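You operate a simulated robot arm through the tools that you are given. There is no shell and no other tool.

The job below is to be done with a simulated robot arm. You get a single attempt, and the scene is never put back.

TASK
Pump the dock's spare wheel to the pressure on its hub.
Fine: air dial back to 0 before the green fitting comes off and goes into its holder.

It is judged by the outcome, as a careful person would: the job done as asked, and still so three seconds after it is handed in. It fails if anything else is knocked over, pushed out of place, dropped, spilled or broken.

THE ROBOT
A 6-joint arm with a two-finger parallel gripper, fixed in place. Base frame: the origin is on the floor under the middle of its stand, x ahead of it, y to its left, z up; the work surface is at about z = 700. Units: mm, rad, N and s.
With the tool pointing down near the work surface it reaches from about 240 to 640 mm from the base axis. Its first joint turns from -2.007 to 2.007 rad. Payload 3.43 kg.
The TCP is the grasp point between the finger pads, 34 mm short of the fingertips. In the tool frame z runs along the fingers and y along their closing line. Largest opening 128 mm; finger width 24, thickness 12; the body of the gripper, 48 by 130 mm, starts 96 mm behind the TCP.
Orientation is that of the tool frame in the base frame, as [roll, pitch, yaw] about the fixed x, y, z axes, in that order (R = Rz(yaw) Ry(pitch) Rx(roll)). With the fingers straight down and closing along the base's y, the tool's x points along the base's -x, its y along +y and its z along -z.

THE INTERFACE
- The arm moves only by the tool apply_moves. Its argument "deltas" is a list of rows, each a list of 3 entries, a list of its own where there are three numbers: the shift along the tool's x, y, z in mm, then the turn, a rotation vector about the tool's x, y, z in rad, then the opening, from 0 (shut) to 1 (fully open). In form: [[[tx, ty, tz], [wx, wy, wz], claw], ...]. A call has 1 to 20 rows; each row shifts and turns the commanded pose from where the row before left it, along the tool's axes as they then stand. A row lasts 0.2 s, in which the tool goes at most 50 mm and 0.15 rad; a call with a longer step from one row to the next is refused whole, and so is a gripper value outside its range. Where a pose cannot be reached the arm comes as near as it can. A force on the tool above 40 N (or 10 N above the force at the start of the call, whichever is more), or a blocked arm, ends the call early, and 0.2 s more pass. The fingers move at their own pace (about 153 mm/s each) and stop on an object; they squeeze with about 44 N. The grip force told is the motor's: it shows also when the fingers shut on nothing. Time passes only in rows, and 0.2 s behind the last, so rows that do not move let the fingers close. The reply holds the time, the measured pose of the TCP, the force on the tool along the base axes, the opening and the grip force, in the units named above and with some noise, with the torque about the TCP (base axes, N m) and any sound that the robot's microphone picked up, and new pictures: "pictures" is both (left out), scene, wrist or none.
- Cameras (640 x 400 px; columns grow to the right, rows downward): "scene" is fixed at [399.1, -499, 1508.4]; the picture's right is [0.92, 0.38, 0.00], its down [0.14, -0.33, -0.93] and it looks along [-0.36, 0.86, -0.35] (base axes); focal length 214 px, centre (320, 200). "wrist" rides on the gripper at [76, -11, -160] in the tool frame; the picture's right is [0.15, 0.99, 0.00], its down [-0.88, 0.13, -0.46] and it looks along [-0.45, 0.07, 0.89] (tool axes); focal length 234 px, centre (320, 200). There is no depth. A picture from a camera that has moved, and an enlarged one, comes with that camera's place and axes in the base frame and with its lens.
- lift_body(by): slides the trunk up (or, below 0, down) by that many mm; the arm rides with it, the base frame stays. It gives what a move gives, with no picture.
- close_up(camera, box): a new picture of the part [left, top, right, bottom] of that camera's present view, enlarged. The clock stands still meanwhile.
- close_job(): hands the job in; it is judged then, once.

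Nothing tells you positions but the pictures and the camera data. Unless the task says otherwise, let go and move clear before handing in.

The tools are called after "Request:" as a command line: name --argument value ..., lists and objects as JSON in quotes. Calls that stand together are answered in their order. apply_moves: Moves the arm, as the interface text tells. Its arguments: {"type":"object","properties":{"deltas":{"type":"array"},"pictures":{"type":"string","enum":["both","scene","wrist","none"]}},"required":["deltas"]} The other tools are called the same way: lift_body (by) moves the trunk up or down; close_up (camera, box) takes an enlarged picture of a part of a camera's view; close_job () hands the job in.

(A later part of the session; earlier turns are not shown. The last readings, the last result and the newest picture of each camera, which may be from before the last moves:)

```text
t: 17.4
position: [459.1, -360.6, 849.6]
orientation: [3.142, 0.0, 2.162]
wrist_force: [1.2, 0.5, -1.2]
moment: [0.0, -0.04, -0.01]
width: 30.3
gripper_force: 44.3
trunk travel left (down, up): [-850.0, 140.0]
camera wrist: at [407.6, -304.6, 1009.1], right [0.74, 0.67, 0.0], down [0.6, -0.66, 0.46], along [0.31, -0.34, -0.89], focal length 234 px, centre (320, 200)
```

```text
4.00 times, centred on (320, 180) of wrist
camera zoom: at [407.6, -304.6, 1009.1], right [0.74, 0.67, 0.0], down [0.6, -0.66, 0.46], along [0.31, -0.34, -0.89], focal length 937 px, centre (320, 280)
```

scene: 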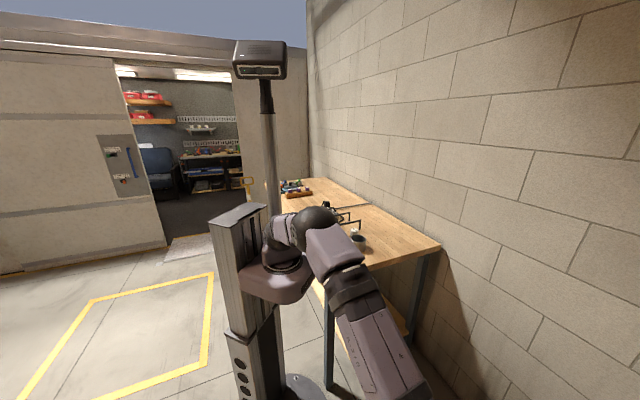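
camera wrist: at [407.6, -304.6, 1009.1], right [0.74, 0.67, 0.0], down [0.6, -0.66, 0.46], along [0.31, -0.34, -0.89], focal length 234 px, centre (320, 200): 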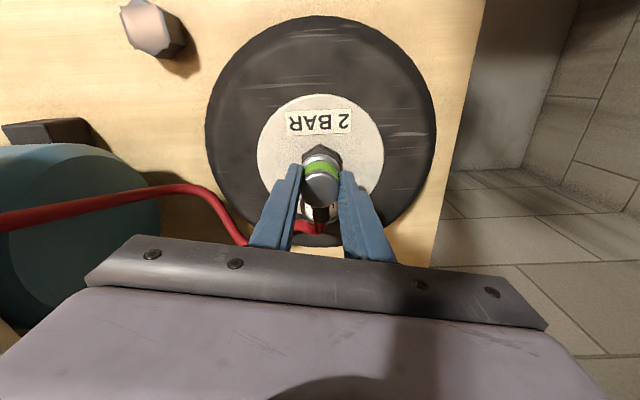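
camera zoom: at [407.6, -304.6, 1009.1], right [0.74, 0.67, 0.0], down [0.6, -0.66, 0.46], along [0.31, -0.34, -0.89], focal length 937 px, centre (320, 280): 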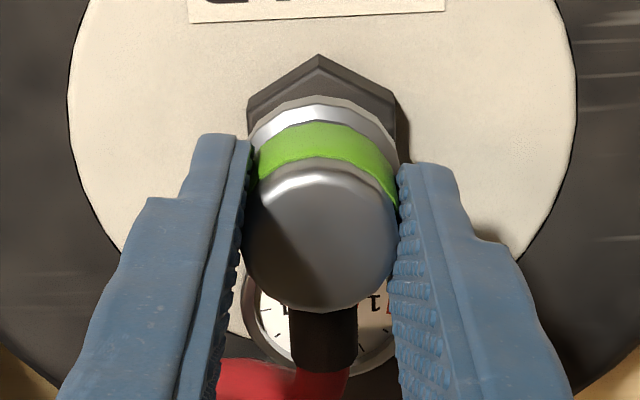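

The hex and fitting are aligned within a millimetre in both directions. I'll lower slowly toward contact.

Request:
apply_moves --deltas '[[[-0.5, 0, 5], [0, 0, 0], 0.2], [[0, 0, 4], [0, 0, 0], 0.2], [[0, 0, 3], [0, 0, 0], 0.2], [[0, 0, 2], [0, 0, 0], 0.2], [[0, 0, 2], [0, 0, 0], 0.2]]' --pictures "wrist"

Request:
close_up --camera "wrist" --box '[270, 130, 370, 230]'

```text
t: 18.6
position: [459.7, -359.9, 836.3]
orientation: [3.139, 0.003, 2.162]
wrist_force: [-0.2, 10.2, 19.9]
moment: [1.0, 0.51, 0.04]
width: 30.4
gripper_force: 44.7
trunk travel left (down, up): [-850.0, 140.0]
heard: snap
camera wrist: at [407.4, -303.5, 994.9], right [0.74, 0.67, 0.0], down [0.6, -0.66, 0.46], along [0.31, -0.34, -0.89], focal length 234 px, centre (320, 200)
```

wrist: 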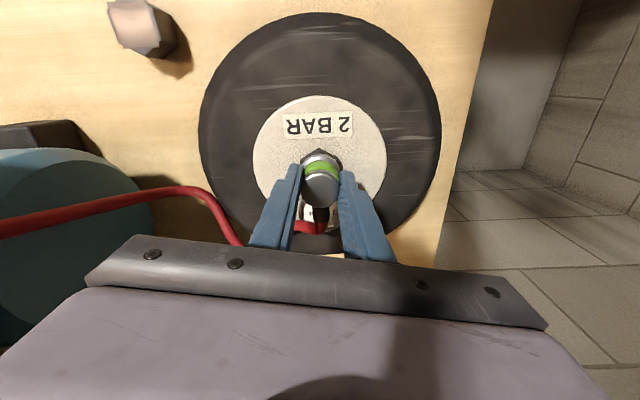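

```text
4.00 times, centred on (320, 180) of wrist
camera zoom: at [407.4, -303.5, 994.9], right [0.74, 0.67, 0.0], down [0.6, -0.66, 0.46], along [0.31, -0.34, -0.89], focal length 937 px, centre (320, 280)
```

zoom: 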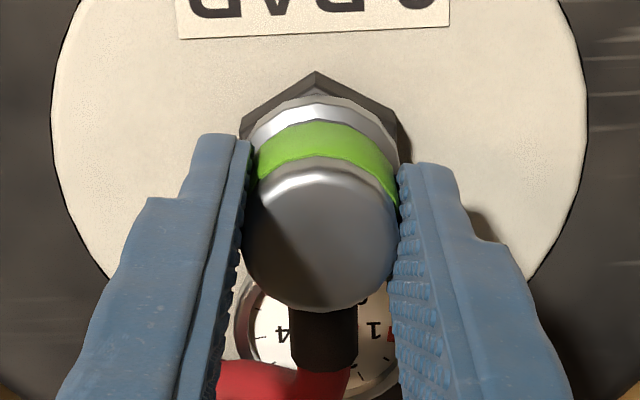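

A snap sounded on contact, so the fitting appears latched on the wheel. I'll relieve the pressing force, open the fingers gently and check.

Request:
apply_moves --deltas '[[[0.5, 0, -2], [0, 0, 0], 0.2], [[0, 0, 0], [0, 0, 0], 0.3], [[0, 0, 0], [0, 0, 0], 0.4], [[0, 0, 0], [0, 0, 0], 0.5]]' --pictures "wrist"

Request:
close_up --camera "wrist" --box '[270, 130, 370, 230]'

```text
t: 19.6
position: [458.6, -360.5, 834.0]
orientation: [3.141, 0.0, 2.163]
wrist_force: [-0.5, -0.4, 0.2]
moment: [-0.03, -0.02, -0.03]
width: 64.0
gripper_force: 0.1
trunk travel left (down, up): [-850.0, 140.0]
camera wrist: at [407.0, -304.4, 993.7], right [0.74, 0.67, 0.0], down [0.6, -0.66, 0.46], along [0.31, -0.34, -0.89], focal length 234 px, centre (320, 200)
```

wrist: 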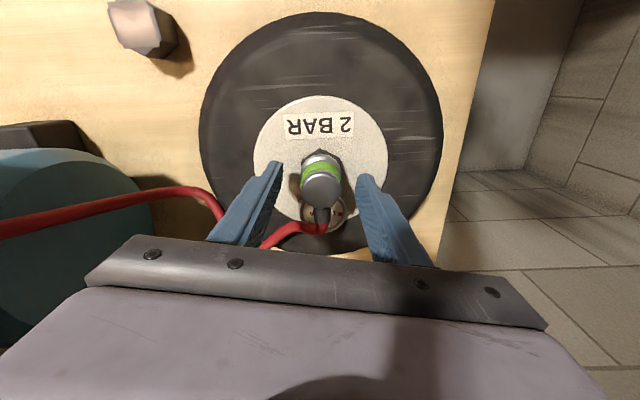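

```text
4.00 times, centred on (320, 180) of wrist
camera zoom: at [407.0, -304.4, 993.7], right [0.74, 0.67, 0.0], down [0.6, -0.66, 0.46], along [0.31, -0.34, -0.89], focal length 937 px, centre (320, 280)
```

zoom: 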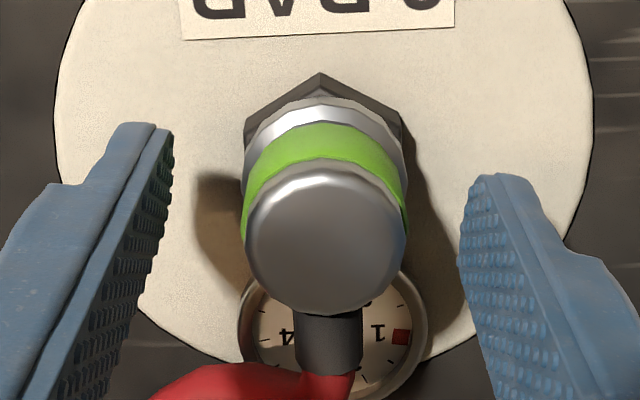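

The fitting stays on the hub. I'll back the gripper clear, raise the trunk for reach over the compressor and then go look at the dial.

Request:
apply_moves --deltas '[[[5, 0, -10], [0, 0, 0], 0.7], [[12, 0, -20], [0, 0, 0], 0.8], [[15, 0, -30], [0, 0, 0], 0.8], [[10, 0, -40], [0, 0, 0], 0.8], [[0, 0, 0], [0, 0, 0], 0.8]]' --pictures "wrist"

Request:
close_up --camera "wrist" --box '[200, 80, 440, 260]'

```text
t: 20.8
position: [434.3, -326.2, 935.6]
orientation: [-3.14, -0.001, 2.163]
wrist_force: [0.3, 1.4, 0.3]
moment: [-0.01, 0.02, -0.01]
width: 102.3
gripper_force: 0.0
trunk travel left (down, up): [-850.0, 140.0]
camera wrist: at [383.4, -270.3, 1095.4], right [0.74, 0.67, 0.0], down [0.6, -0.66, 0.45], along [0.31, -0.34, -0.89], focal length 234 px, centre (320, 200)
```

wrist: 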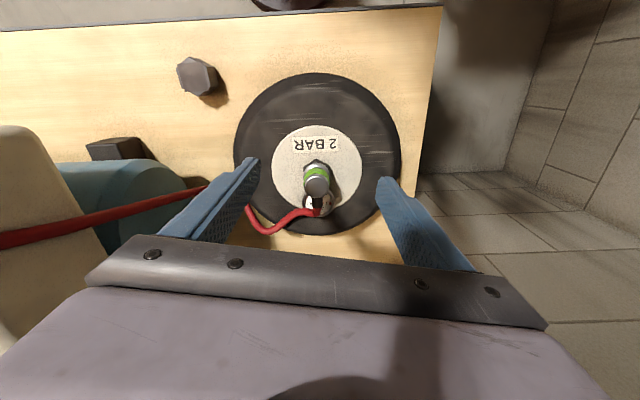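

```text
2.22 times, centred on (320, 170) of wrist
camera zoom: at [383.4, -270.3, 1095.4], right [0.74, 0.67, 0.0], down [0.6, -0.66, 0.45], along [0.31, -0.34, -0.89], focal length 520 px, centre (320, 267)
```

zoom: 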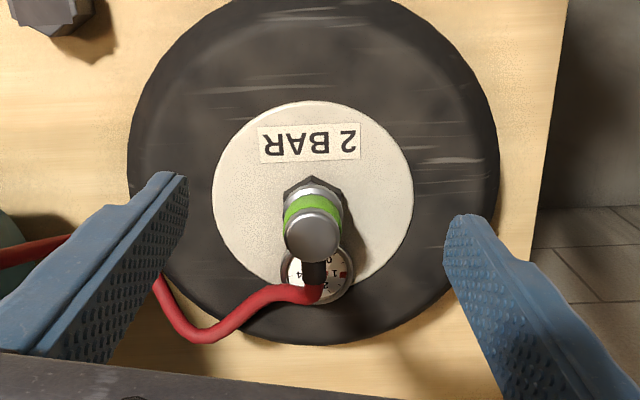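

The fitting sits upright on the hub and the gauge is still visible beside the hose. I'll raise the trunk now.

Request:
lift_body --by 140

```text
t: 22.5
position: [435.5, -326.7, 1075.9]
orientation: [3.141, -0.001, 2.162]
wrist_force: [-0.2, 0.1, 0.0]
moment: [-0.01, -0.04, 0.0]
width: 102.4
gripper_force: 0.1
trunk travel left (down, up): [-990.0, 0.0]
```

Request:
apply_moves --deltas '[[[0, 0, -40], [0, 0, 0], 0.8], [[0, 0, -40], [0, 0, 0], 0.8], [[0, 0, -35], [0, 0, 0], 0.8], [[-1, -47, 0], [0, 0, 0], 0.8], [[-1, -48, 0], [0, 0, 0], 0.8], [[-1, -48, 0], [0, 0, 0], 0.8], [[-1, -48, 0], [0, 0, 0], 0.8], [[-1, -48, 0], [0, 0, 0], 0.8], [[-1, -48, 0], [0, 0, 0], 0.8], [[-1, -48, 0], [0, 0, 0], 0.8], [[0, -48, 0], [0, 0, 0], 0.8], [[0, -47, 0], [0, 0, 0], 0.8], [[0, 0, 0], [0, 0, 0], 0.8]]' --pictures "both"

Request:
close_up --camera "wrist" --box '[180, 60, 440, 240]'

```text
t: 25.3
position: [82.9, -574.1, 1192.5]
orientation: [3.141, 0.002, 2.162]
wrist_force: [-0.6, 0.3, -0.6]
moment: [-0.03, 0.04, -0.03]
width: 102.5
gripper_force: 0.1
trunk travel left (down, up): [-990.0, 0.0]
camera wrist: at [31.2, -517.9, 1351.6], right [0.74, 0.67, 0.0], down [0.6, -0.66, 0.46], along [0.31, -0.34, -0.89], focal length 234 px, centre (320, 200)
```

scene: 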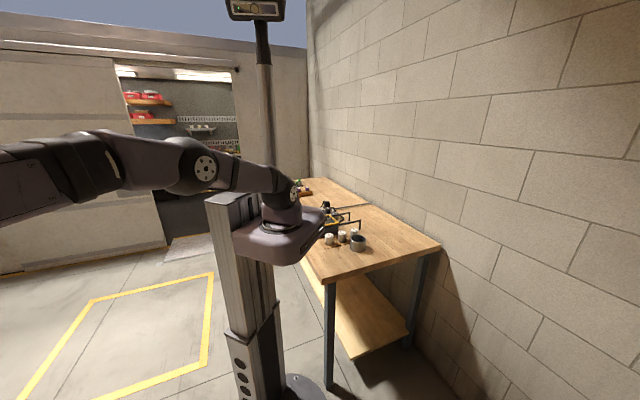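
wrist: 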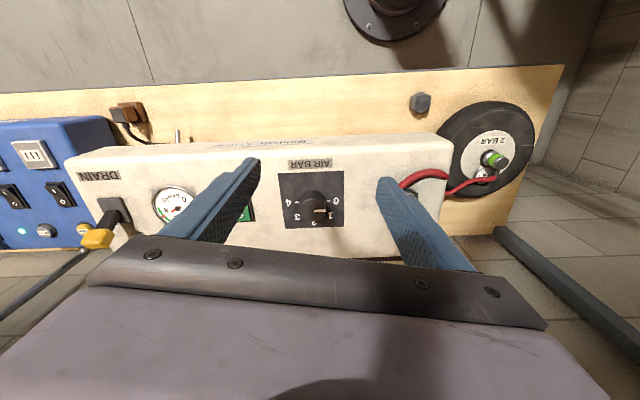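

```text
2.22 times, centred on (310, 150) of wrist
camera zoom: at [31.2, -517.9, 1351.6], right [0.74, 0.67, 0.0], down [0.6, -0.66, 0.46], along [0.31, -0.34, -0.89], focal length 520 px, centre (342, 311)
```

zoom: 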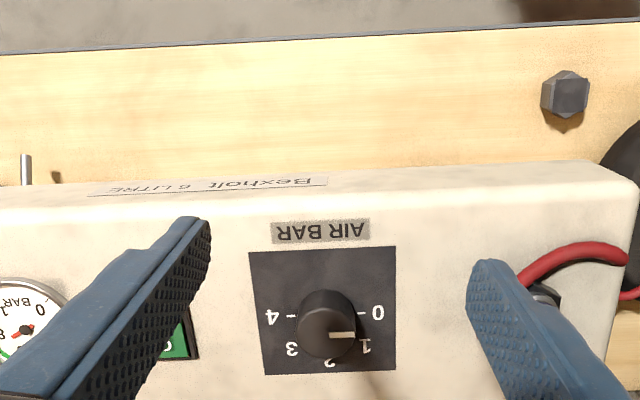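

The dial pointer is on the 0 side. I'll close the fingers briefly so they stop hiding the green switch and tank gauge.

Request:
apply_moves --deltas '[[[0, 0, 0], [0, 0, 0], 0.3], [[0, 0, 0], [0, 0, 0], 0.0], [[0, 0, 0], [0, 0, 0], 0.0]]' --pictures "wrist"

Request:
close_up --camera "wrist" --box '[70, 140, 290, 260]'

Request:
close_up --camera "wrist" --box '[140, 170, 270, 250]'

Request:
close_up --camera "wrist" --box '[340, 100, 560, 240]'

```text
t: 26.1
position: [81.5, -575.1, 1193.1]
orientation: [-3.141, 0.0, 2.162]
wrist_force: [-0.3, 0.0, -0.6]
moment: [0.01, -0.02, 0.03]
width: 0.0
gripper_force: 32.9
trunk travel left (down, up): [-990.0, 0.0]
camera wrist: at [30.8, -518.9, 1351.1], right [0.74, 0.67, 0.0], down [0.6, -0.66, 0.46], along [0.31, -0.34, -0.89], focal length 234 px, centre (320, 200)
```

wrist: 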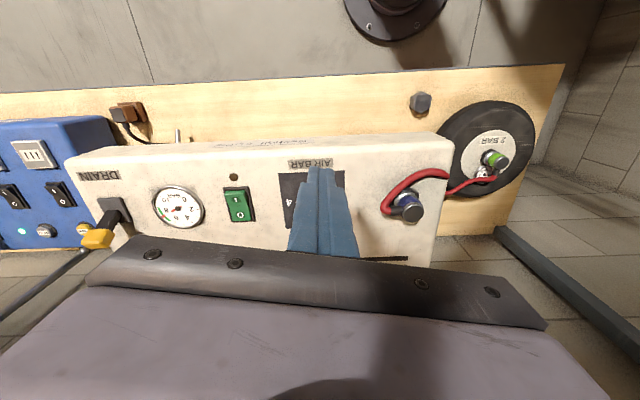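

```text
2.91 times, centred on (180, 200) of wrist
camera zoom: at [30.8, -518.9, 1351.1], right [0.74, 0.67, 0.0], down [0.6, -0.66, 0.46], along [0.31, -0.34, -0.89], focal length 681 px, centre (727, 200)
```

zoom: 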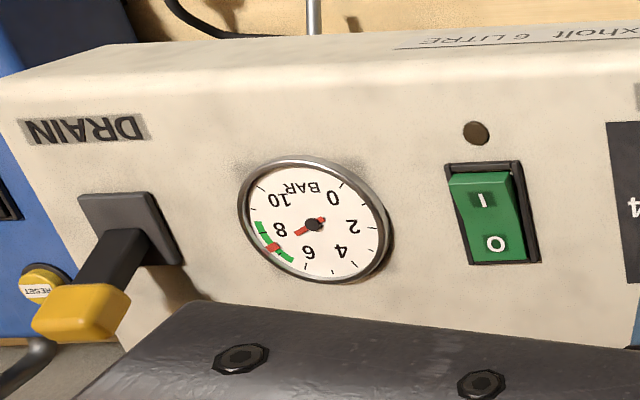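

```text
4.92 times, centred on (205, 210) of wrist
camera zoom: at [30.8, -518.9, 1351.1], right [0.74, 0.67, 0.0], down [0.6, -0.66, 0.46], along [0.31, -0.34, -0.89], focal length 1153 px, centre (886, 151)
```

zoom: 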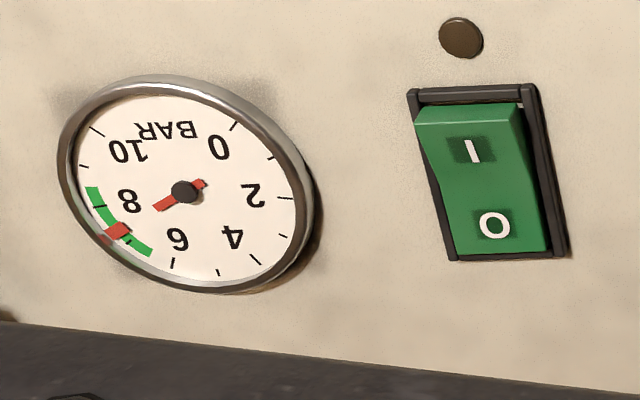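

```text
2.86 times, centred on (450, 170) of wrist
camera zoom: at [30.8, -518.9, 1351.1], right [0.74, 0.67, 0.0], down [0.6, -0.66, 0.46], along [0.31, -0.34, -0.89], focal length 669 px, centre (-51, 286)
```

zoom: 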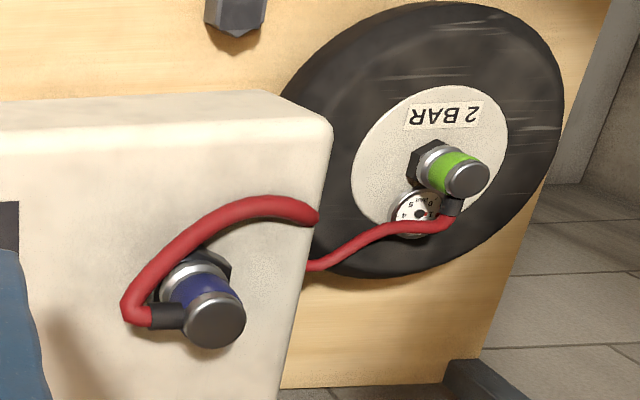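

The tank reads about 7.3 bar in the green zone, so there is air available without the power switch. I'll open the fingers again and look closely at the knob.

Request:
apply_moves --deltas '[[[0, 0, 0], [0, 0, 0], 0.5], [[0, 0, 0], [0, 0, 0], 0.9], [[0, 0, 0], [0, 0, 0], 0.9]]' --pictures "wrist"

Request:
close_up --camera "wrist" --box '[270, 160, 370, 240]'

```text
t: 26.9
position: [81.8, -575.7, 1191.1]
orientation: [-3.141, 0.0, 2.162]
wrist_force: [-0.4, -0.3, 0.6]
moment: [-0.01, -0.02, -0.01]
width: 115.3
gripper_force: 0.0
trunk travel left (down, up): [-990.0, 0.0]
camera wrist: at [30.8, -518.9, 1351.1], right [0.74, 0.67, 0.0], down [0.6, -0.66, 0.46], along [0.31, -0.34, -0.89], focal length 234 px, centre (320, 200)
```

wrist: 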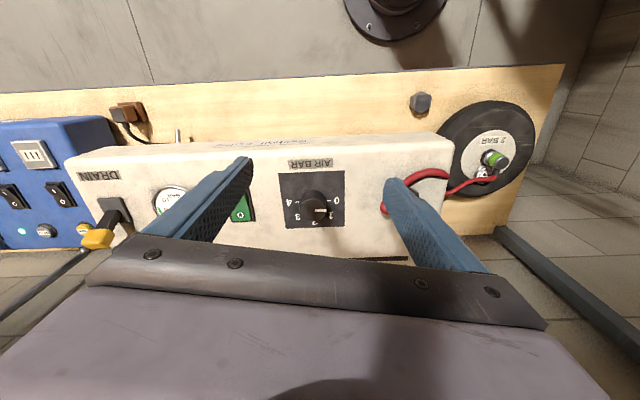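

```text
5.00 times, centred on (320, 200) of wrist
camera zoom: at [30.8, -518.9, 1351.1], right [0.74, 0.67, 0.0], down [0.6, -0.66, 0.46], along [0.31, -0.34, -0.89], focal length 1171 px, centre (320, 200)
```

zoom: 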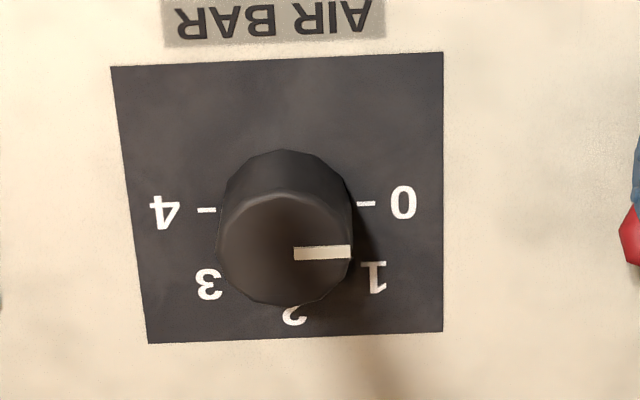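

The pointer is on 0 and the knob axis is at about (148, -664), z 997–1026, which is at the edge of reach. I'll tilt the tool 15° outward about the closing axis and go to a pre-grasp above the knob.

Request:
apply_moves --deltas '[[[0, 0, 0], [0, -0.1309, 0], 0.7], [[0, 0, 0], [0, -0.1309, 0], 0.6], [[-19.1, 1.4, 25], [0, 0, 0], 0.6], [[-19.1, 1.4, 25], [0, 0, 0], 0.6], [[-19.1, 1.4, 25], [0, 0, 0], 0.6], [[-19.1, 1.4, 25], [0, 0, 0], 0.6], [[0, 0, 0], [0, 0, 0], 0.6]]' --pictures "wrist"

Request:
close_up --camera "wrist" --box '[250, 120, 390, 230]'

```text
t: 28.5
position: [140.8, -650.9, 1115.3]
orientation: [3.14, 0.262, 2.162]
wrist_force: [-1.1, -0.1, 0.5]
moment: [-0.04, -0.01, -0.02]
width: 77.2
gripper_force: 0.0
trunk travel left (down, up): [-990.0, 0.0]
camera wrist: at [67.1, -562.7, 1249.7], right [0.74, 0.67, -0.04], down [0.52, -0.54, 0.67], along [0.43, -0.52, -0.74], focal length 234 px, centre (320, 200)
```

wrist: 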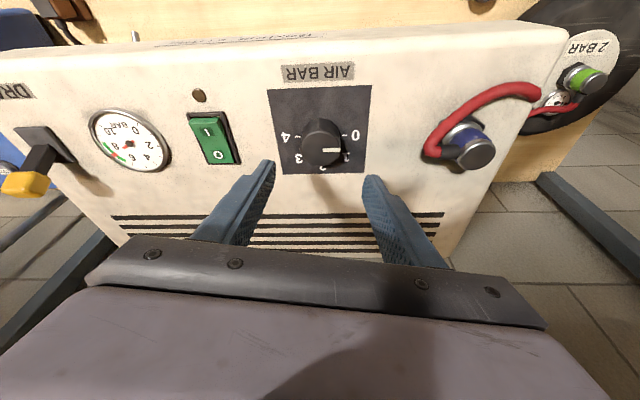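

```text
3.64 times, centred on (320, 175) of wrist
camera zoom: at [67.1, -562.7, 1249.7], right [0.74, 0.67, -0.04], down [0.52, -0.54, 0.67], along [0.43, -0.52, -0.74], focal length 852 px, centre (320, 291)
```

zoom: 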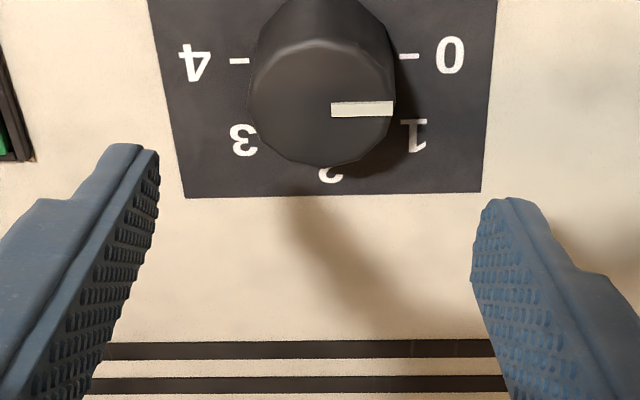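

The pose is reachable and the knob centre agrees at about (148, -664.5). I'll go down most of the way with the fingers open and re-check.

Request:
apply_moves --deltas '[[[3.75, -0.5, 25], [0, 0, 0], 0.6], [[3.75, -0.5, 20], [0, 0, 0], 0.6], [[0, 0, 0], [0, 0, 0], 0.6]]' --pictures "wrist"

Request:
close_up --camera "wrist" --box '[250, 120, 390, 230]'

```text
t: 29.3
position: [145.0, -655.2, 1067.8]
orientation: [3.141, 0.261, 2.162]
wrist_force: [0.3, -0.1, 1.0]
moment: [-0.03, -0.01, -0.01]
width: 76.6
gripper_force: 0.0
trunk travel left (down, up): [-990.0, 0.0]
camera wrist: at [71.0, -567.3, 1202.4], right [0.74, 0.67, -0.04], down [0.52, -0.54, 0.67], along [0.43, -0.52, -0.74], focal length 234 px, centre (320, 200)
```

wrist: 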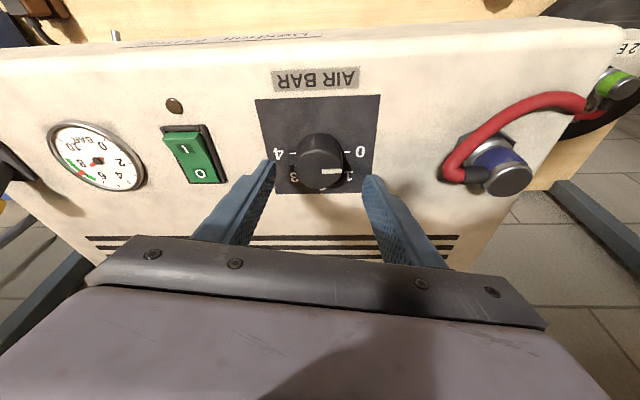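

```text
3.64 times, centred on (320, 175) of wrist
camera zoom: at [71.0, -567.3, 1202.4], right [0.74, 0.67, -0.04], down [0.52, -0.54, 0.67], along [0.43, -0.52, -0.74], focal length 852 px, centre (320, 291)
```

zoom: 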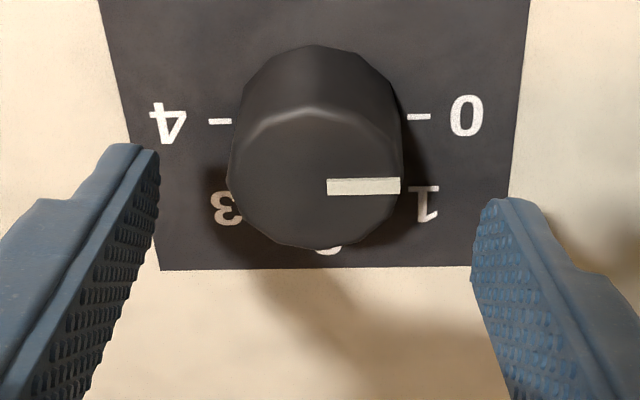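

The knob is centred between the pads. I'll go down the last 27 mm and check clearances before closing.

Request:
apply_moves --deltas '[[[2.5, -0.7, 14], [0, 0, 0], 0.6], [[2.5, -0.7, 13], [0, 0, 0], 0.6], [[0, 0, 0], [0, 0, 0], 0.6]]' --pictures "wrist"

Request:
close_up --camera "wrist" --box '[250, 140, 390, 250]'

```text
t: 30.1
position: [142.6, -656.4, 1042.2]
orientation: [3.141, 0.262, 2.162]
wrist_force: [0.0, 0.7, 0.0]
moment: [-0.04, -0.02, 0.03]
width: 76.8
gripper_force: 0.1
out of reach, approached as far as the arm can: row 2
trunk travel left (down, up): [-990.0, 0.0]
camera wrist: at [70.0, -567.0, 1175.8], right [0.74, 0.67, -0.04], down [0.52, -0.54, 0.67], along [0.43, -0.52, -0.74], focal length 234 px, centre (320, 200)
```

wrist: 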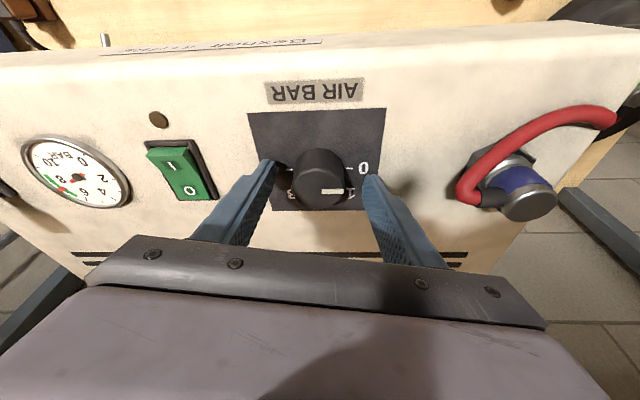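

```text
3.64 times, centred on (320, 195) of wrist
camera zoom: at [70.0, -567.0, 1175.8], right [0.74, 0.67, -0.04], down [0.52, -0.54, 0.67], along [0.43, -0.52, -0.74], focal length 852 px, centre (320, 218)
```

zoom: 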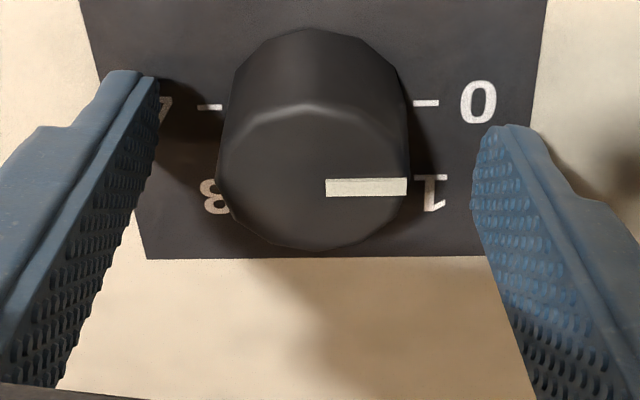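

The arm hit its reach limit about 4 mm short. I'll lift slightly, tilt about 9° more around the grip point and come back in.

Request:
apply_moves --deltas '[[[0, 0, -6], [0, 0, 0], 0.6], [[2.04, 0, 0.1], [0, -0.0785, 0], 0.6], [[2.04, 0, 0.1], [0, -0.0785, 0], 0.6], [[-2.7, -0.1, 8], [0, 0, 0], 0.6], [[0, 0, 0], [0, 0, 0], 0.6]]' --pictures "wrist"

Request:
close_up --camera "wrist" --box '[250, 140, 390, 250]'

```text
t: 31.3
position: [144.0, -655.3, 1040.1]
orientation: [-3.141, 0.419, 2.163]
wrist_force: [0.1, -0.1, -0.5]
moment: [-0.03, -0.03, 0.02]
width: 76.5
gripper_force: 0.0
trunk travel left (down, up): [-990.0, 0.0]
camera wrist: at [59.1, -550.8, 1154.3], right [0.75, 0.66, -0.06], down [0.45, -0.44, 0.77], along [0.49, -0.61, -0.63], focal length 234 px, centre (320, 200)
```

wrist: 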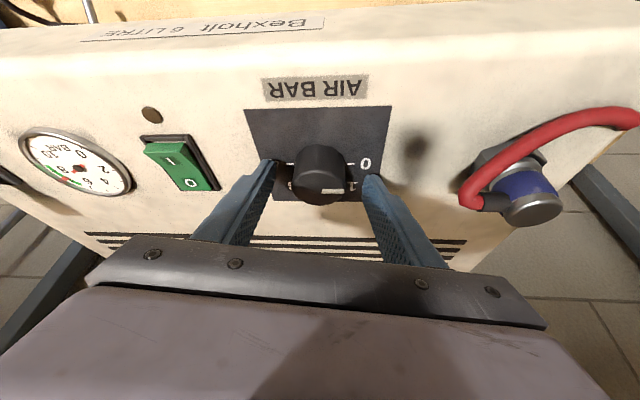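

```text
3.64 times, centred on (320, 195) of wrist
camera zoom: at [59.1, -550.8, 1154.3], right [0.75, 0.66, -0.06], down [0.45, -0.44, 0.77], along [0.49, -0.61, -0.63], focal length 852 px, centre (320, 218)
```

zoom: 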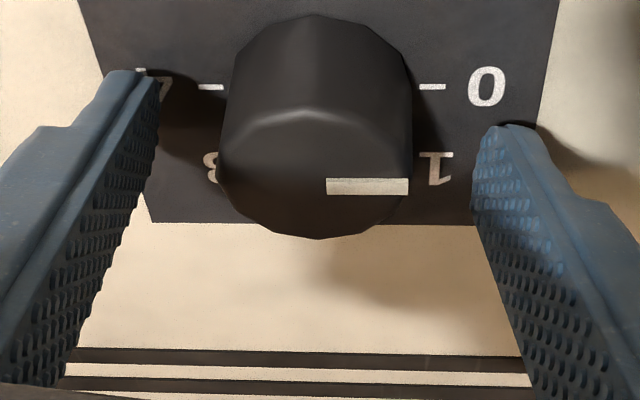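

The grip pose is now reached and the knob axis is within 2 mm of the finger line. I'll close on the knob.

Request:
apply_moves --deltas '[[[-1.5, 0, 0.5], [0, 0, 0], 0.5], [[0, 0, 0], [0, 0, 0], 0.36], [[0, 0, 0], [0, 0, 0], 0.25], [[0, 0, 0], [0, 0, 0], 0.25]]' --pictures "wrist"

Request:
close_up --camera "wrist" --box '[250, 140, 390, 250]'

```text
t: 32.3
position: [143.0, -658.4, 1039.1]
orientation: [-3.139, 0.422, 2.163]
wrist_force: [-5.0, -2.2, -1.1]
moment: [-0.44, 0.38, -0.15]
width: 42.5
gripper_force: 44.9
trunk travel left (down, up): [-990.0, 0.0]
camera wrist: at [58.8, -552.7, 1153.7], right [0.75, 0.66, -0.06], down [0.45, -0.44, 0.77], along [0.49, -0.61, -0.63], focal length 234 px, centre (320, 200)
```

wrist: 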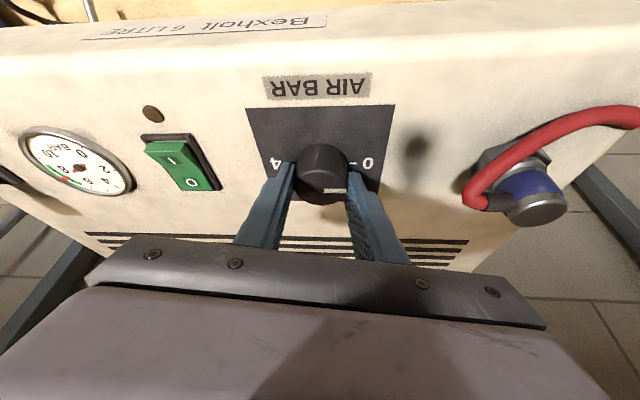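

```text
3.64 times, centred on (320, 195) of wrist
camera zoom: at [58.8, -552.7, 1153.7], right [0.75, 0.66, -0.06], down [0.45, -0.44, 0.77], along [0.49, -0.61, -0.63], focal length 852 px, centre (320, 218)
```

zoom: 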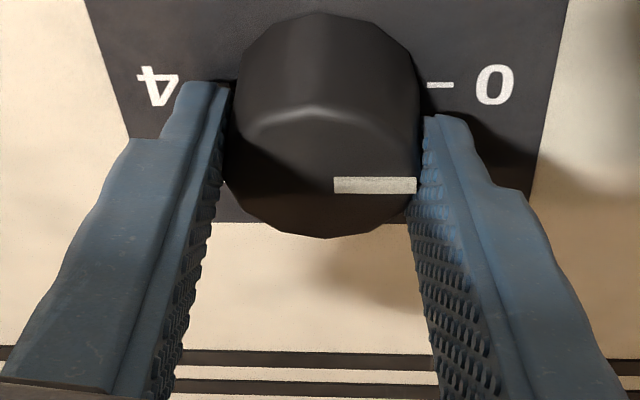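

The knob is gripped at 42.5 mm. I'll start turning clockwise, from 0 toward 1, and check after about 22°.

Request:
apply_moves --deltas '[[[-0.1, 0.7, 0], [0.0533, 0, 0.1196], 0.25], [[-0.1, 1.4, 0], [0.0533, 0, 0.1196], 0.25], [[-0.1, 1.4, 0], [0.0533, 0, 0.1196], 0.25], [[0, 0, 0], [0, 0, 0], 0.25]]' --pictures "wrist"

Request:
close_up --camera "wrist" --box '[250, 140, 390, 250]'

```text
t: 33.3
position: [142.6, -657.8, 1039.1]
orientation: [3.14, 0.42, 1.768]
wrist_force: [-14.3, -7.4, -4.8]
moment: [-0.95, 0.64, -0.03]
width: 42.9
gripper_force: 45.1
trunk travel left (down, up): [-990.0, 0.0]
camera wrist: at [107.0, -528.2, 1153.9], right [0.94, 0.32, -0.06], down [0.25, -0.58, 0.77], along [0.22, -0.75, -0.63], focal length 234 px, centre (320, 200)
```

wrist: 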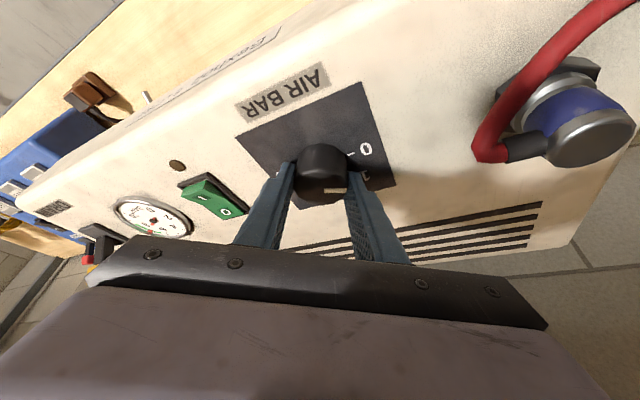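

```text
3.64 times, centred on (320, 195) of wrist
camera zoom: at [107.0, -528.2, 1153.9], right [0.94, 0.32, -0.06], down [0.25, -0.58, 0.77], along [0.22, -0.75, -0.63], focal length 852 px, centre (320, 218)
```

zoom: 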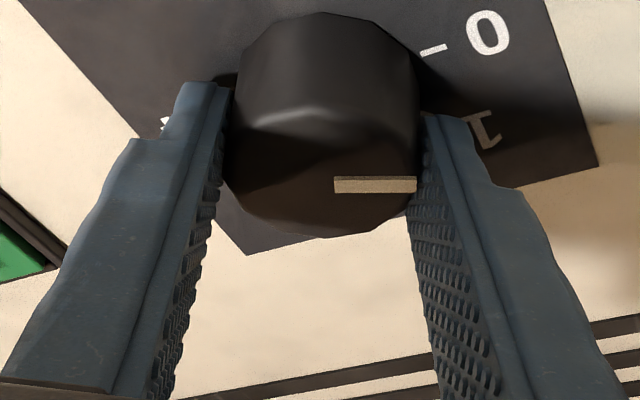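

The knob turns with the gripper, but a side force of about 15 N has built up. I'll shift back 2 mm to relieve it and continue.

Request:
apply_moves --deltas '[[[0, -1.9, 0], [0, 0, 0], 0.25], [[0, 0, 0], [0, 0, 0], 0.25]]' --pictures "none"

```text
t: 33.9
position: [144.4, -658.3, 1038.7]
orientation: [3.141, 0.415, 1.768]
wrist_force: [-12.0, -7.2, -6.7]
moment: [-1.02, 0.46, -0.07]
width: 42.6
gripper_force: 45.1
trunk travel left (down, up): [-990.0, 0.0]
```

Request:
apply_moves --deltas '[[[0, -2.0, 0], [0, 0, 0], 0.25], [[0, 0, 0], [0, 0, 0], 0.25]]' --pictures "none"

```text
t: 34.5
position: [144.2, -657.9, 1039.3]
orientation: [3.14, 0.418, 1.77]
wrist_force: [-2.9, -3.9, -4.5]
moment: [-0.46, 0.12, -0.02]
width: 42.8
gripper_force: 44.5
trunk travel left (down, up): [-990.0, 0.0]
```

Side force is down to a few newtons, so the knob axis is almost directly at the TCP. I'll keep turning about the TCP without a shift.

Request:
apply_moves --deltas '[[[0, 0, 0], [0.0533, 0, 0.1196], 0.25], [[0, 0, 0], [0.0533, 0, 0.1196], 0.25], [[0, 0, 0], [0.0533, 0, 0.1196], 0.25], [[0, 0, 0], [0, 0, 0], 0.25]]' --pictures "wrist"

Request:
close_up --camera "wrist" --box '[250, 140, 390, 250]'

```text
t: 35.5
position: [144.6, -657.0, 1038.7]
orientation: [-3.141, 0.418, 1.376]
wrist_force: [7.1, -4.5, -3.3]
moment: [0.68, -0.41, -0.01]
width: 42.6
gripper_force: 45.1
trunk travel left (down, up): [-990.0, 0.0]
camera wrist: at [160.8, -523.7, 1154.1], right [1.0, -0.06, -0.06], down [0.01, -0.63, 0.77], along [-0.08, -0.77, -0.63], focal length 234 px, centre (320, 200)
```

wrist: 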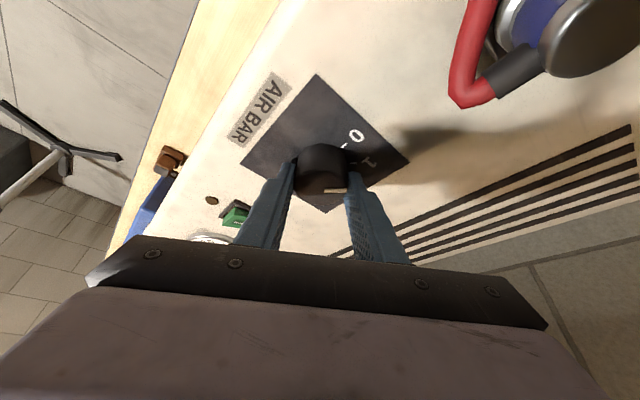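

```text
3.64 times, centred on (320, 195) of wrist
camera zoom: at [160.8, -523.7, 1154.1], right [1.0, -0.06, -0.06], down [0.01, -0.63, 0.77], along [-0.08, -0.77, -0.63], focal length 852 px, centre (320, 218)
```

zoom: 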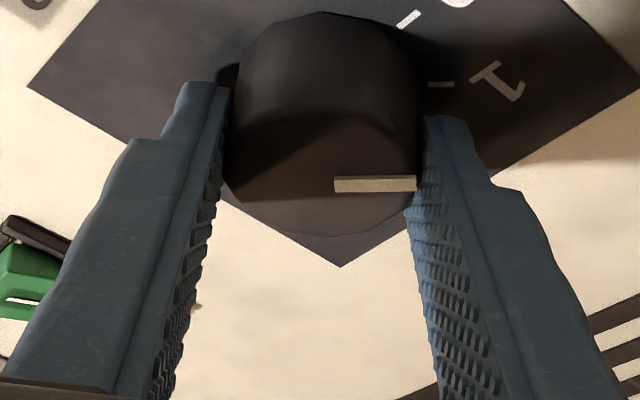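

The dial is now at 1, after 45°. I'll release, swing back 45° with the fingers open and regrip for the second half.

Request:
apply_moves --deltas '[[[0, 0, 0], [0, 0, 0], 0.5], [[0, 0, 0], [0, 0, 0], 0.55], [[0, 0, 0], [-0.0533, 0, -0.1196], 0.55], [[0, 0, 0], [-0.0533, 0, -0.1196], 0.55], [[0, 0, 0], [-0.0533, 0, -0.1196], 0.55], [[0, 0, 0], [-0.0533, 0, -0.1196], 0.55], [[0, 0, 0], [-0.0533, 0, -0.1196], 0.55], [[0, 0, 0], [-0.0533, 0, -0.1196], 0.55], [[0, 0, 0], [0, 0, 0], 0.55]]' --pictures "wrist"

Request:
close_up --camera "wrist" --box '[250, 140, 390, 250]'

Request:
close_up --camera "wrist" --box '[0, 110, 150, 210]'

```text
t: 37.5
position: [143.4, -656.5, 1040.6]
orientation: [-3.141, 0.419, 2.162]
wrist_force: [0.3, 0.2, -0.2]
moment: [-0.03, -0.03, 0.03]
width: 70.4
gripper_force: 0.1
trunk travel left (down, up): [-990.0, 0.0]
camera wrist: at [59.4, -552.1, 1155.3], right [0.75, 0.66, -0.06], down [0.45, -0.44, 0.77], along [0.49, -0.6, -0.63], focal length 234 px, centre (320, 200)
```

wrist: 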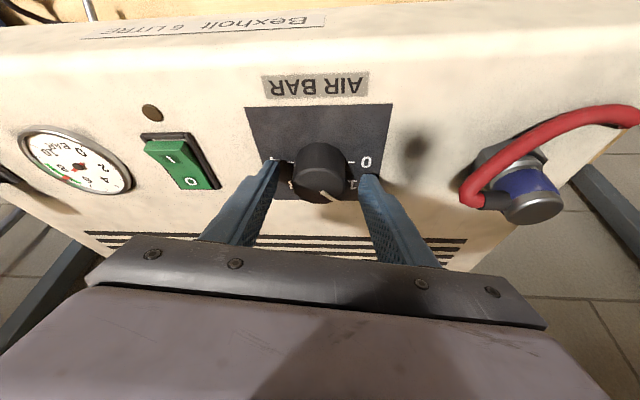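

```text
3.64 times, centred on (320, 195) of wrist
camera zoom: at [59.4, -552.1, 1155.3], right [0.75, 0.66, -0.06], down [0.45, -0.44, 0.77], along [0.49, -0.6, -0.63], focal length 852 px, centre (320, 218)
```

zoom: 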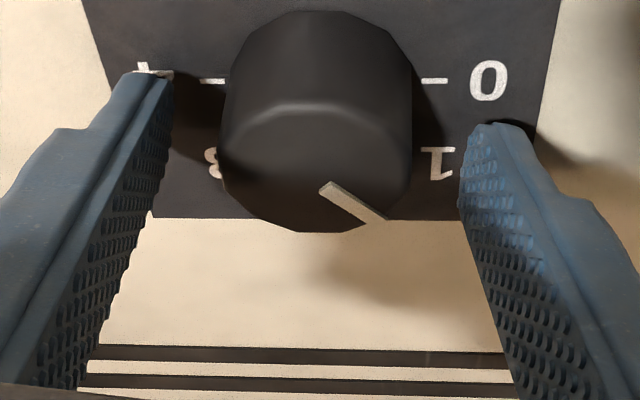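

```text
4.00 times, centred on (75, 160) of wrist
camera zoom: at [59.4, -552.1, 1155.3], right [0.75, 0.66, -0.06], down [0.45, -0.44, 0.77], along [0.49, -0.6, -0.63], focal length 937 px, centre (1300, 360)
```

zoom: 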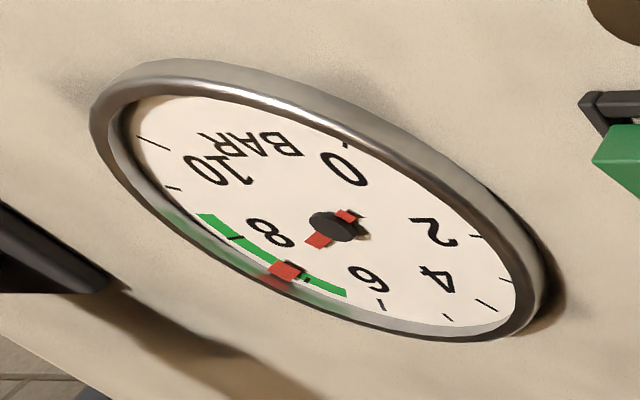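

The pointer is at 1 and the knob is centred between the fingers. I'll grip again and turn the second 45° to 2.

Request:
apply_moves --deltas '[[[0, 0, 0], [0, 0, 0], 0.36], [[0, 0, 0], [0, 0, 0], 0.25], [[0, 0, 0], [0, 0, 0], 0.25], [[0, 0.2, 0], [0.0533, 0, 0.1196], 0.25], [[0, 0.2, 0], [0.0533, 0, 0.1196], 0.25], [[0, 0.2, 0], [0.0533, 0, 0.1196], 0.25], [[0, 0, 0], [0, 0, 0], 0.25]]' --pictures "wrist"

Request:
close_up --camera "wrist" --box '[250, 140, 390, 250]'

```text
t: 39.1
position: [144.3, -657.0, 1040.5]
orientation: [3.142, 0.422, 1.768]
wrist_force: [-0.2, 1.9, 6.1]
moment: [0.43, 0.14, -0.03]
width: 43.4
gripper_force: 45.0
trunk travel left (down, up): [-990.0, 0.0]
camera wrist: at [106.8, -527.6, 1154.9], right [0.94, 0.33, -0.06], down [0.25, -0.58, 0.78], along [0.22, -0.75, -0.63], focal length 234 px, centre (320, 200)
```

wrist: 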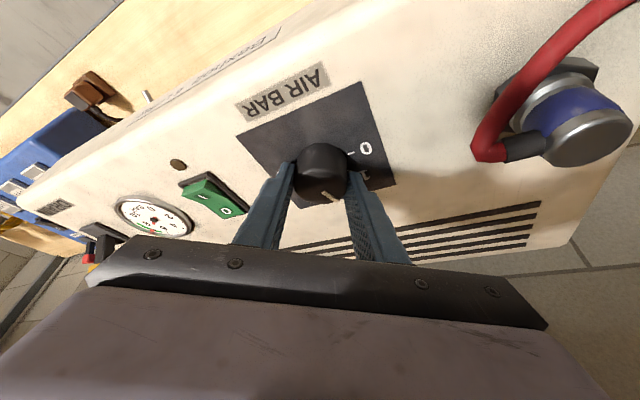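

```text
3.64 times, centred on (320, 195) of wrist
camera zoom: at [106.8, -527.6, 1154.9], right [0.94, 0.33, -0.06], down [0.25, -0.58, 0.78], along [0.22, -0.75, -0.63], focal length 852 px, centre (320, 218)
```

zoom: 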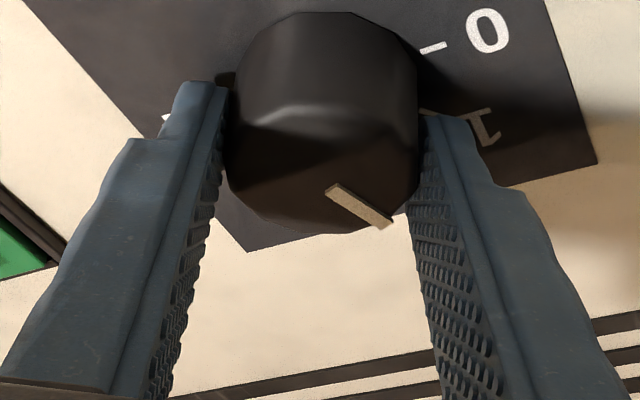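

The knob is following with small forces. I'll turn the remaining 22.5°.

Request:
apply_moves --deltas '[[[0, 0.2, 0], [0.0533, 0, 0.1196], 0.25], [[0, 0.2, 0], [0.0533, 0, 0.1196], 0.25], [[0, 0.2, 0], [0.0533, 0, 0.1196], 0.25], [[0, 0, 0], [0, 0, 0], 0.25]]' --pictures "wrist"

Request:
close_up --camera "wrist" --box '[250, 140, 390, 250]'

```text
t: 40.1
position: [145.1, -656.6, 1039.8]
orientation: [-3.141, 0.422, 1.378]
wrist_force: [5.9, -3.4, 7.2]
moment: [0.0, 0.31, 0.04]
width: 43.5
gripper_force: 45.2
trunk travel left (down, up): [-990.0, 0.0]
camera wrist: at [160.8, -523.1, 1154.7], right [1.0, -0.06, -0.06], down [0.01, -0.63, 0.78], along [-0.08, -0.77, -0.63], focal length 234 px, centre (320, 200)
```

wrist: 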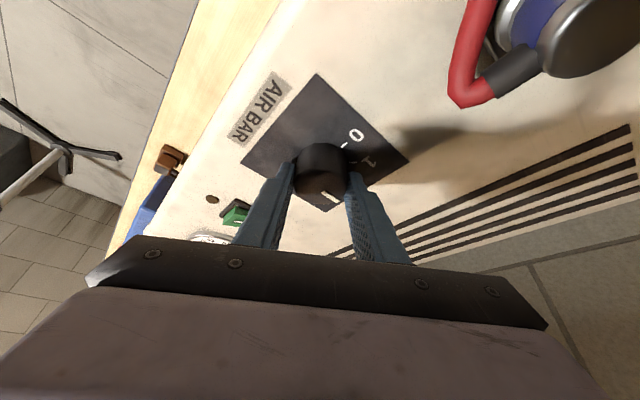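

```text
3.64 times, centred on (320, 195) of wrist
camera zoom: at [160.8, -523.1, 1154.7], right [1.0, -0.06, -0.06], down [0.01, -0.63, 0.78], along [-0.08, -0.77, -0.63], focal length 852 px, centre (320, 218)
```

zoom: 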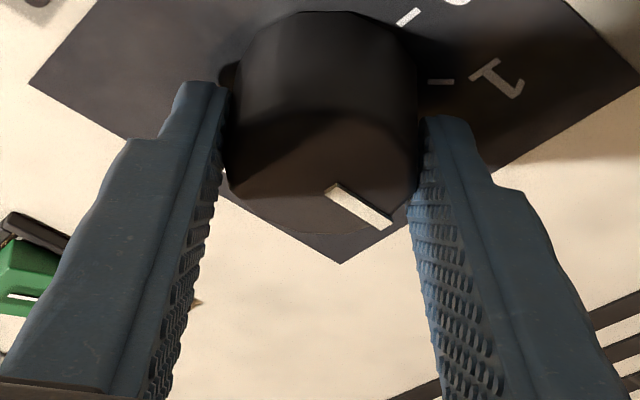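

The second 45° is done, so the dial should be at 2. I'll release, back off along the tool axis and check the dial, and look for the wheel gauge.

Request:
apply_moves --deltas '[[[0, 0, 0], [0, 0, 0], 0.5], [[0, 0, 0], [0, 0, 0], 0.65], [[0, 0, -25], [0, 0, 0], 0.65], [[0, 0, -40], [0, 0, 0], 0.65], [[0, 0, -40], [0, 0, 0], 0.65], [[0, 0, 0], [0, 0, 0], 0.65]]' --pictures "wrist"

Request:
close_up --camera "wrist" --box '[240, 60, 400, 180]'

```text
t: 41.5
position: [154.5, -616.4, 1136.0]
orientation: [3.142, 0.416, 1.376]
wrist_force: [-0.4, -0.5, 0.1]
moment: [0.01, 0.01, 0.04]
width: 83.3
gripper_force: 0.0
trunk travel left (down, up): [-990.0, 0.0]
camera wrist: at [169.2, -482.6, 1250.4], right [1.0, -0.06, -0.06], down [0.01, -0.63, 0.77], along [-0.08, -0.77, -0.63], focal length 234 px, centre (320, 200)
```

wrist: 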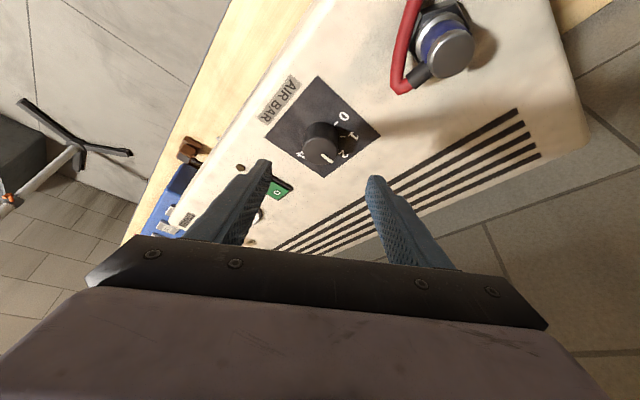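

```text
3.33 times, centred on (320, 120) of wrist
camera zoom: at [169.2, -482.6, 1250.4], right [1.0, -0.06, -0.06], down [0.01, -0.63, 0.77], along [-0.08, -0.77, -0.63], focal length 781 px, centre (320, 467)
```

zoom: 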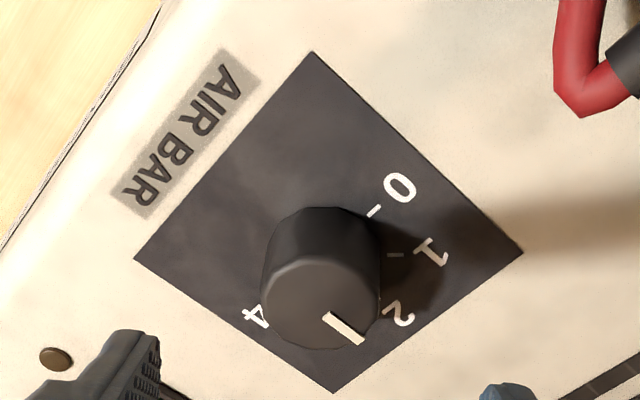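

The dial pointer is on 2. I'll turn and level the tool again and go look at the wheel's gauge.

Request:
apply_moves --deltas '[[[0, 0, -30], [0, 0, 0], 0.65], [[0, 0, 0], [-0.0533, 0, -0.1196], 0.65], [[0, 0, 0], [-0.0533, 0, -0.1196], 0.65], [[0, 0, 0], [-0.0533, 0, -0.1196], 0.65], [[0, 0, 0], [-0.0533, 0, -0.1196], 0.65], [[0, 0, 0], [-0.0533, 0, -0.1196], 0.65], [[0, 0, 0], [-0.0533, 0, -0.1196], 0.65], [[0, 0, 0], [0, 0.14, 0], 0.65], [[0, 0, 0], [0, 0.14, 0], 0.65], [[0, 0, 0], [0, 0.14, 0], 0.65], [[6, 43, 0], [0, 0, 0], 0.65], [[6, 43, 0], [0, 0, 0], 0.65], [[6, 43, 0], [0, 0, 0], 0.65], [[6, 43, 0], [0, 0, 0], 0.65], [[6, 43, 0], [0, 0, 0], 0.65], [[6, 43, 0], [0, 0, 0], 0.65], [[6, 43, 0], [0, 0, 0], 0.65], [[6, 43, 0], [0, 0, 0], 0.65], [[6, 43, 0], [0, 0, 0], 0.65], [[0, 0, 0], [0, 0, 0], 0.65]]' --pictures "wrist"

Request:
close_up --camera "wrist" --box '[260, 120, 380, 240]'

```text
t: 45.7
position: [442.1, -324.9, 1162.5]
orientation: [3.141, -0.002, 2.161]
wrist_force: [-0.7, -0.8, -0.1]
moment: [0.01, -0.03, -0.03]
width: 83.4
gripper_force: 0.0
out of reach, approached as far as the arm can: row 10
trunk travel left (down, up): [-990.0, 0.0]
camera wrist: at [390.4, -269.7, 1321.8], right [0.74, 0.67, 0.0], down [0.6, -0.66, 0.45], along [0.31, -0.34, -0.89], focal length 234 px, centre (320, 200)
```

wrist: 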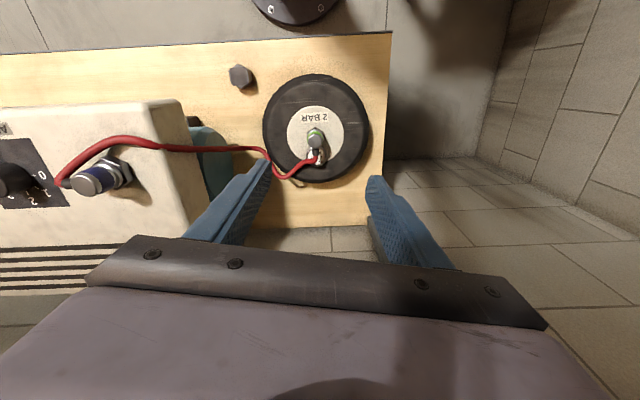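

```text
3.33 times, centred on (320, 180) of wrist
camera zoom: at [390.4, -269.7, 1321.8], right [0.74, 0.67, 0.0], down [0.6, -0.66, 0.45], along [0.31, -0.34, -0.89], focal length 781 px, centre (320, 267)
```

zoom: 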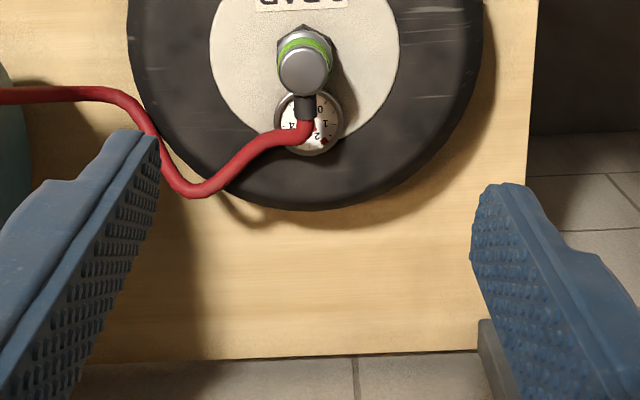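

The needle has moved to around 2. I'll zoom in to read it.

Request:
close_up --camera "wrist" --box '[300, 145, 335, 175]'

```text
13.33 times, centred on (318, 160) of wrist
camera zoom: at [390.4, -269.7, 1321.8], right [0.74, 0.67, 0.0], down [0.6, -0.66, 0.45], along [0.31, -0.34, -0.89], focal length 3122 px, centre (353, 733)
```

zoom: 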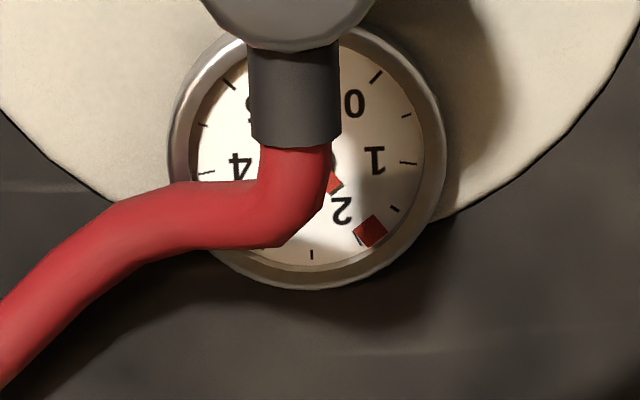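

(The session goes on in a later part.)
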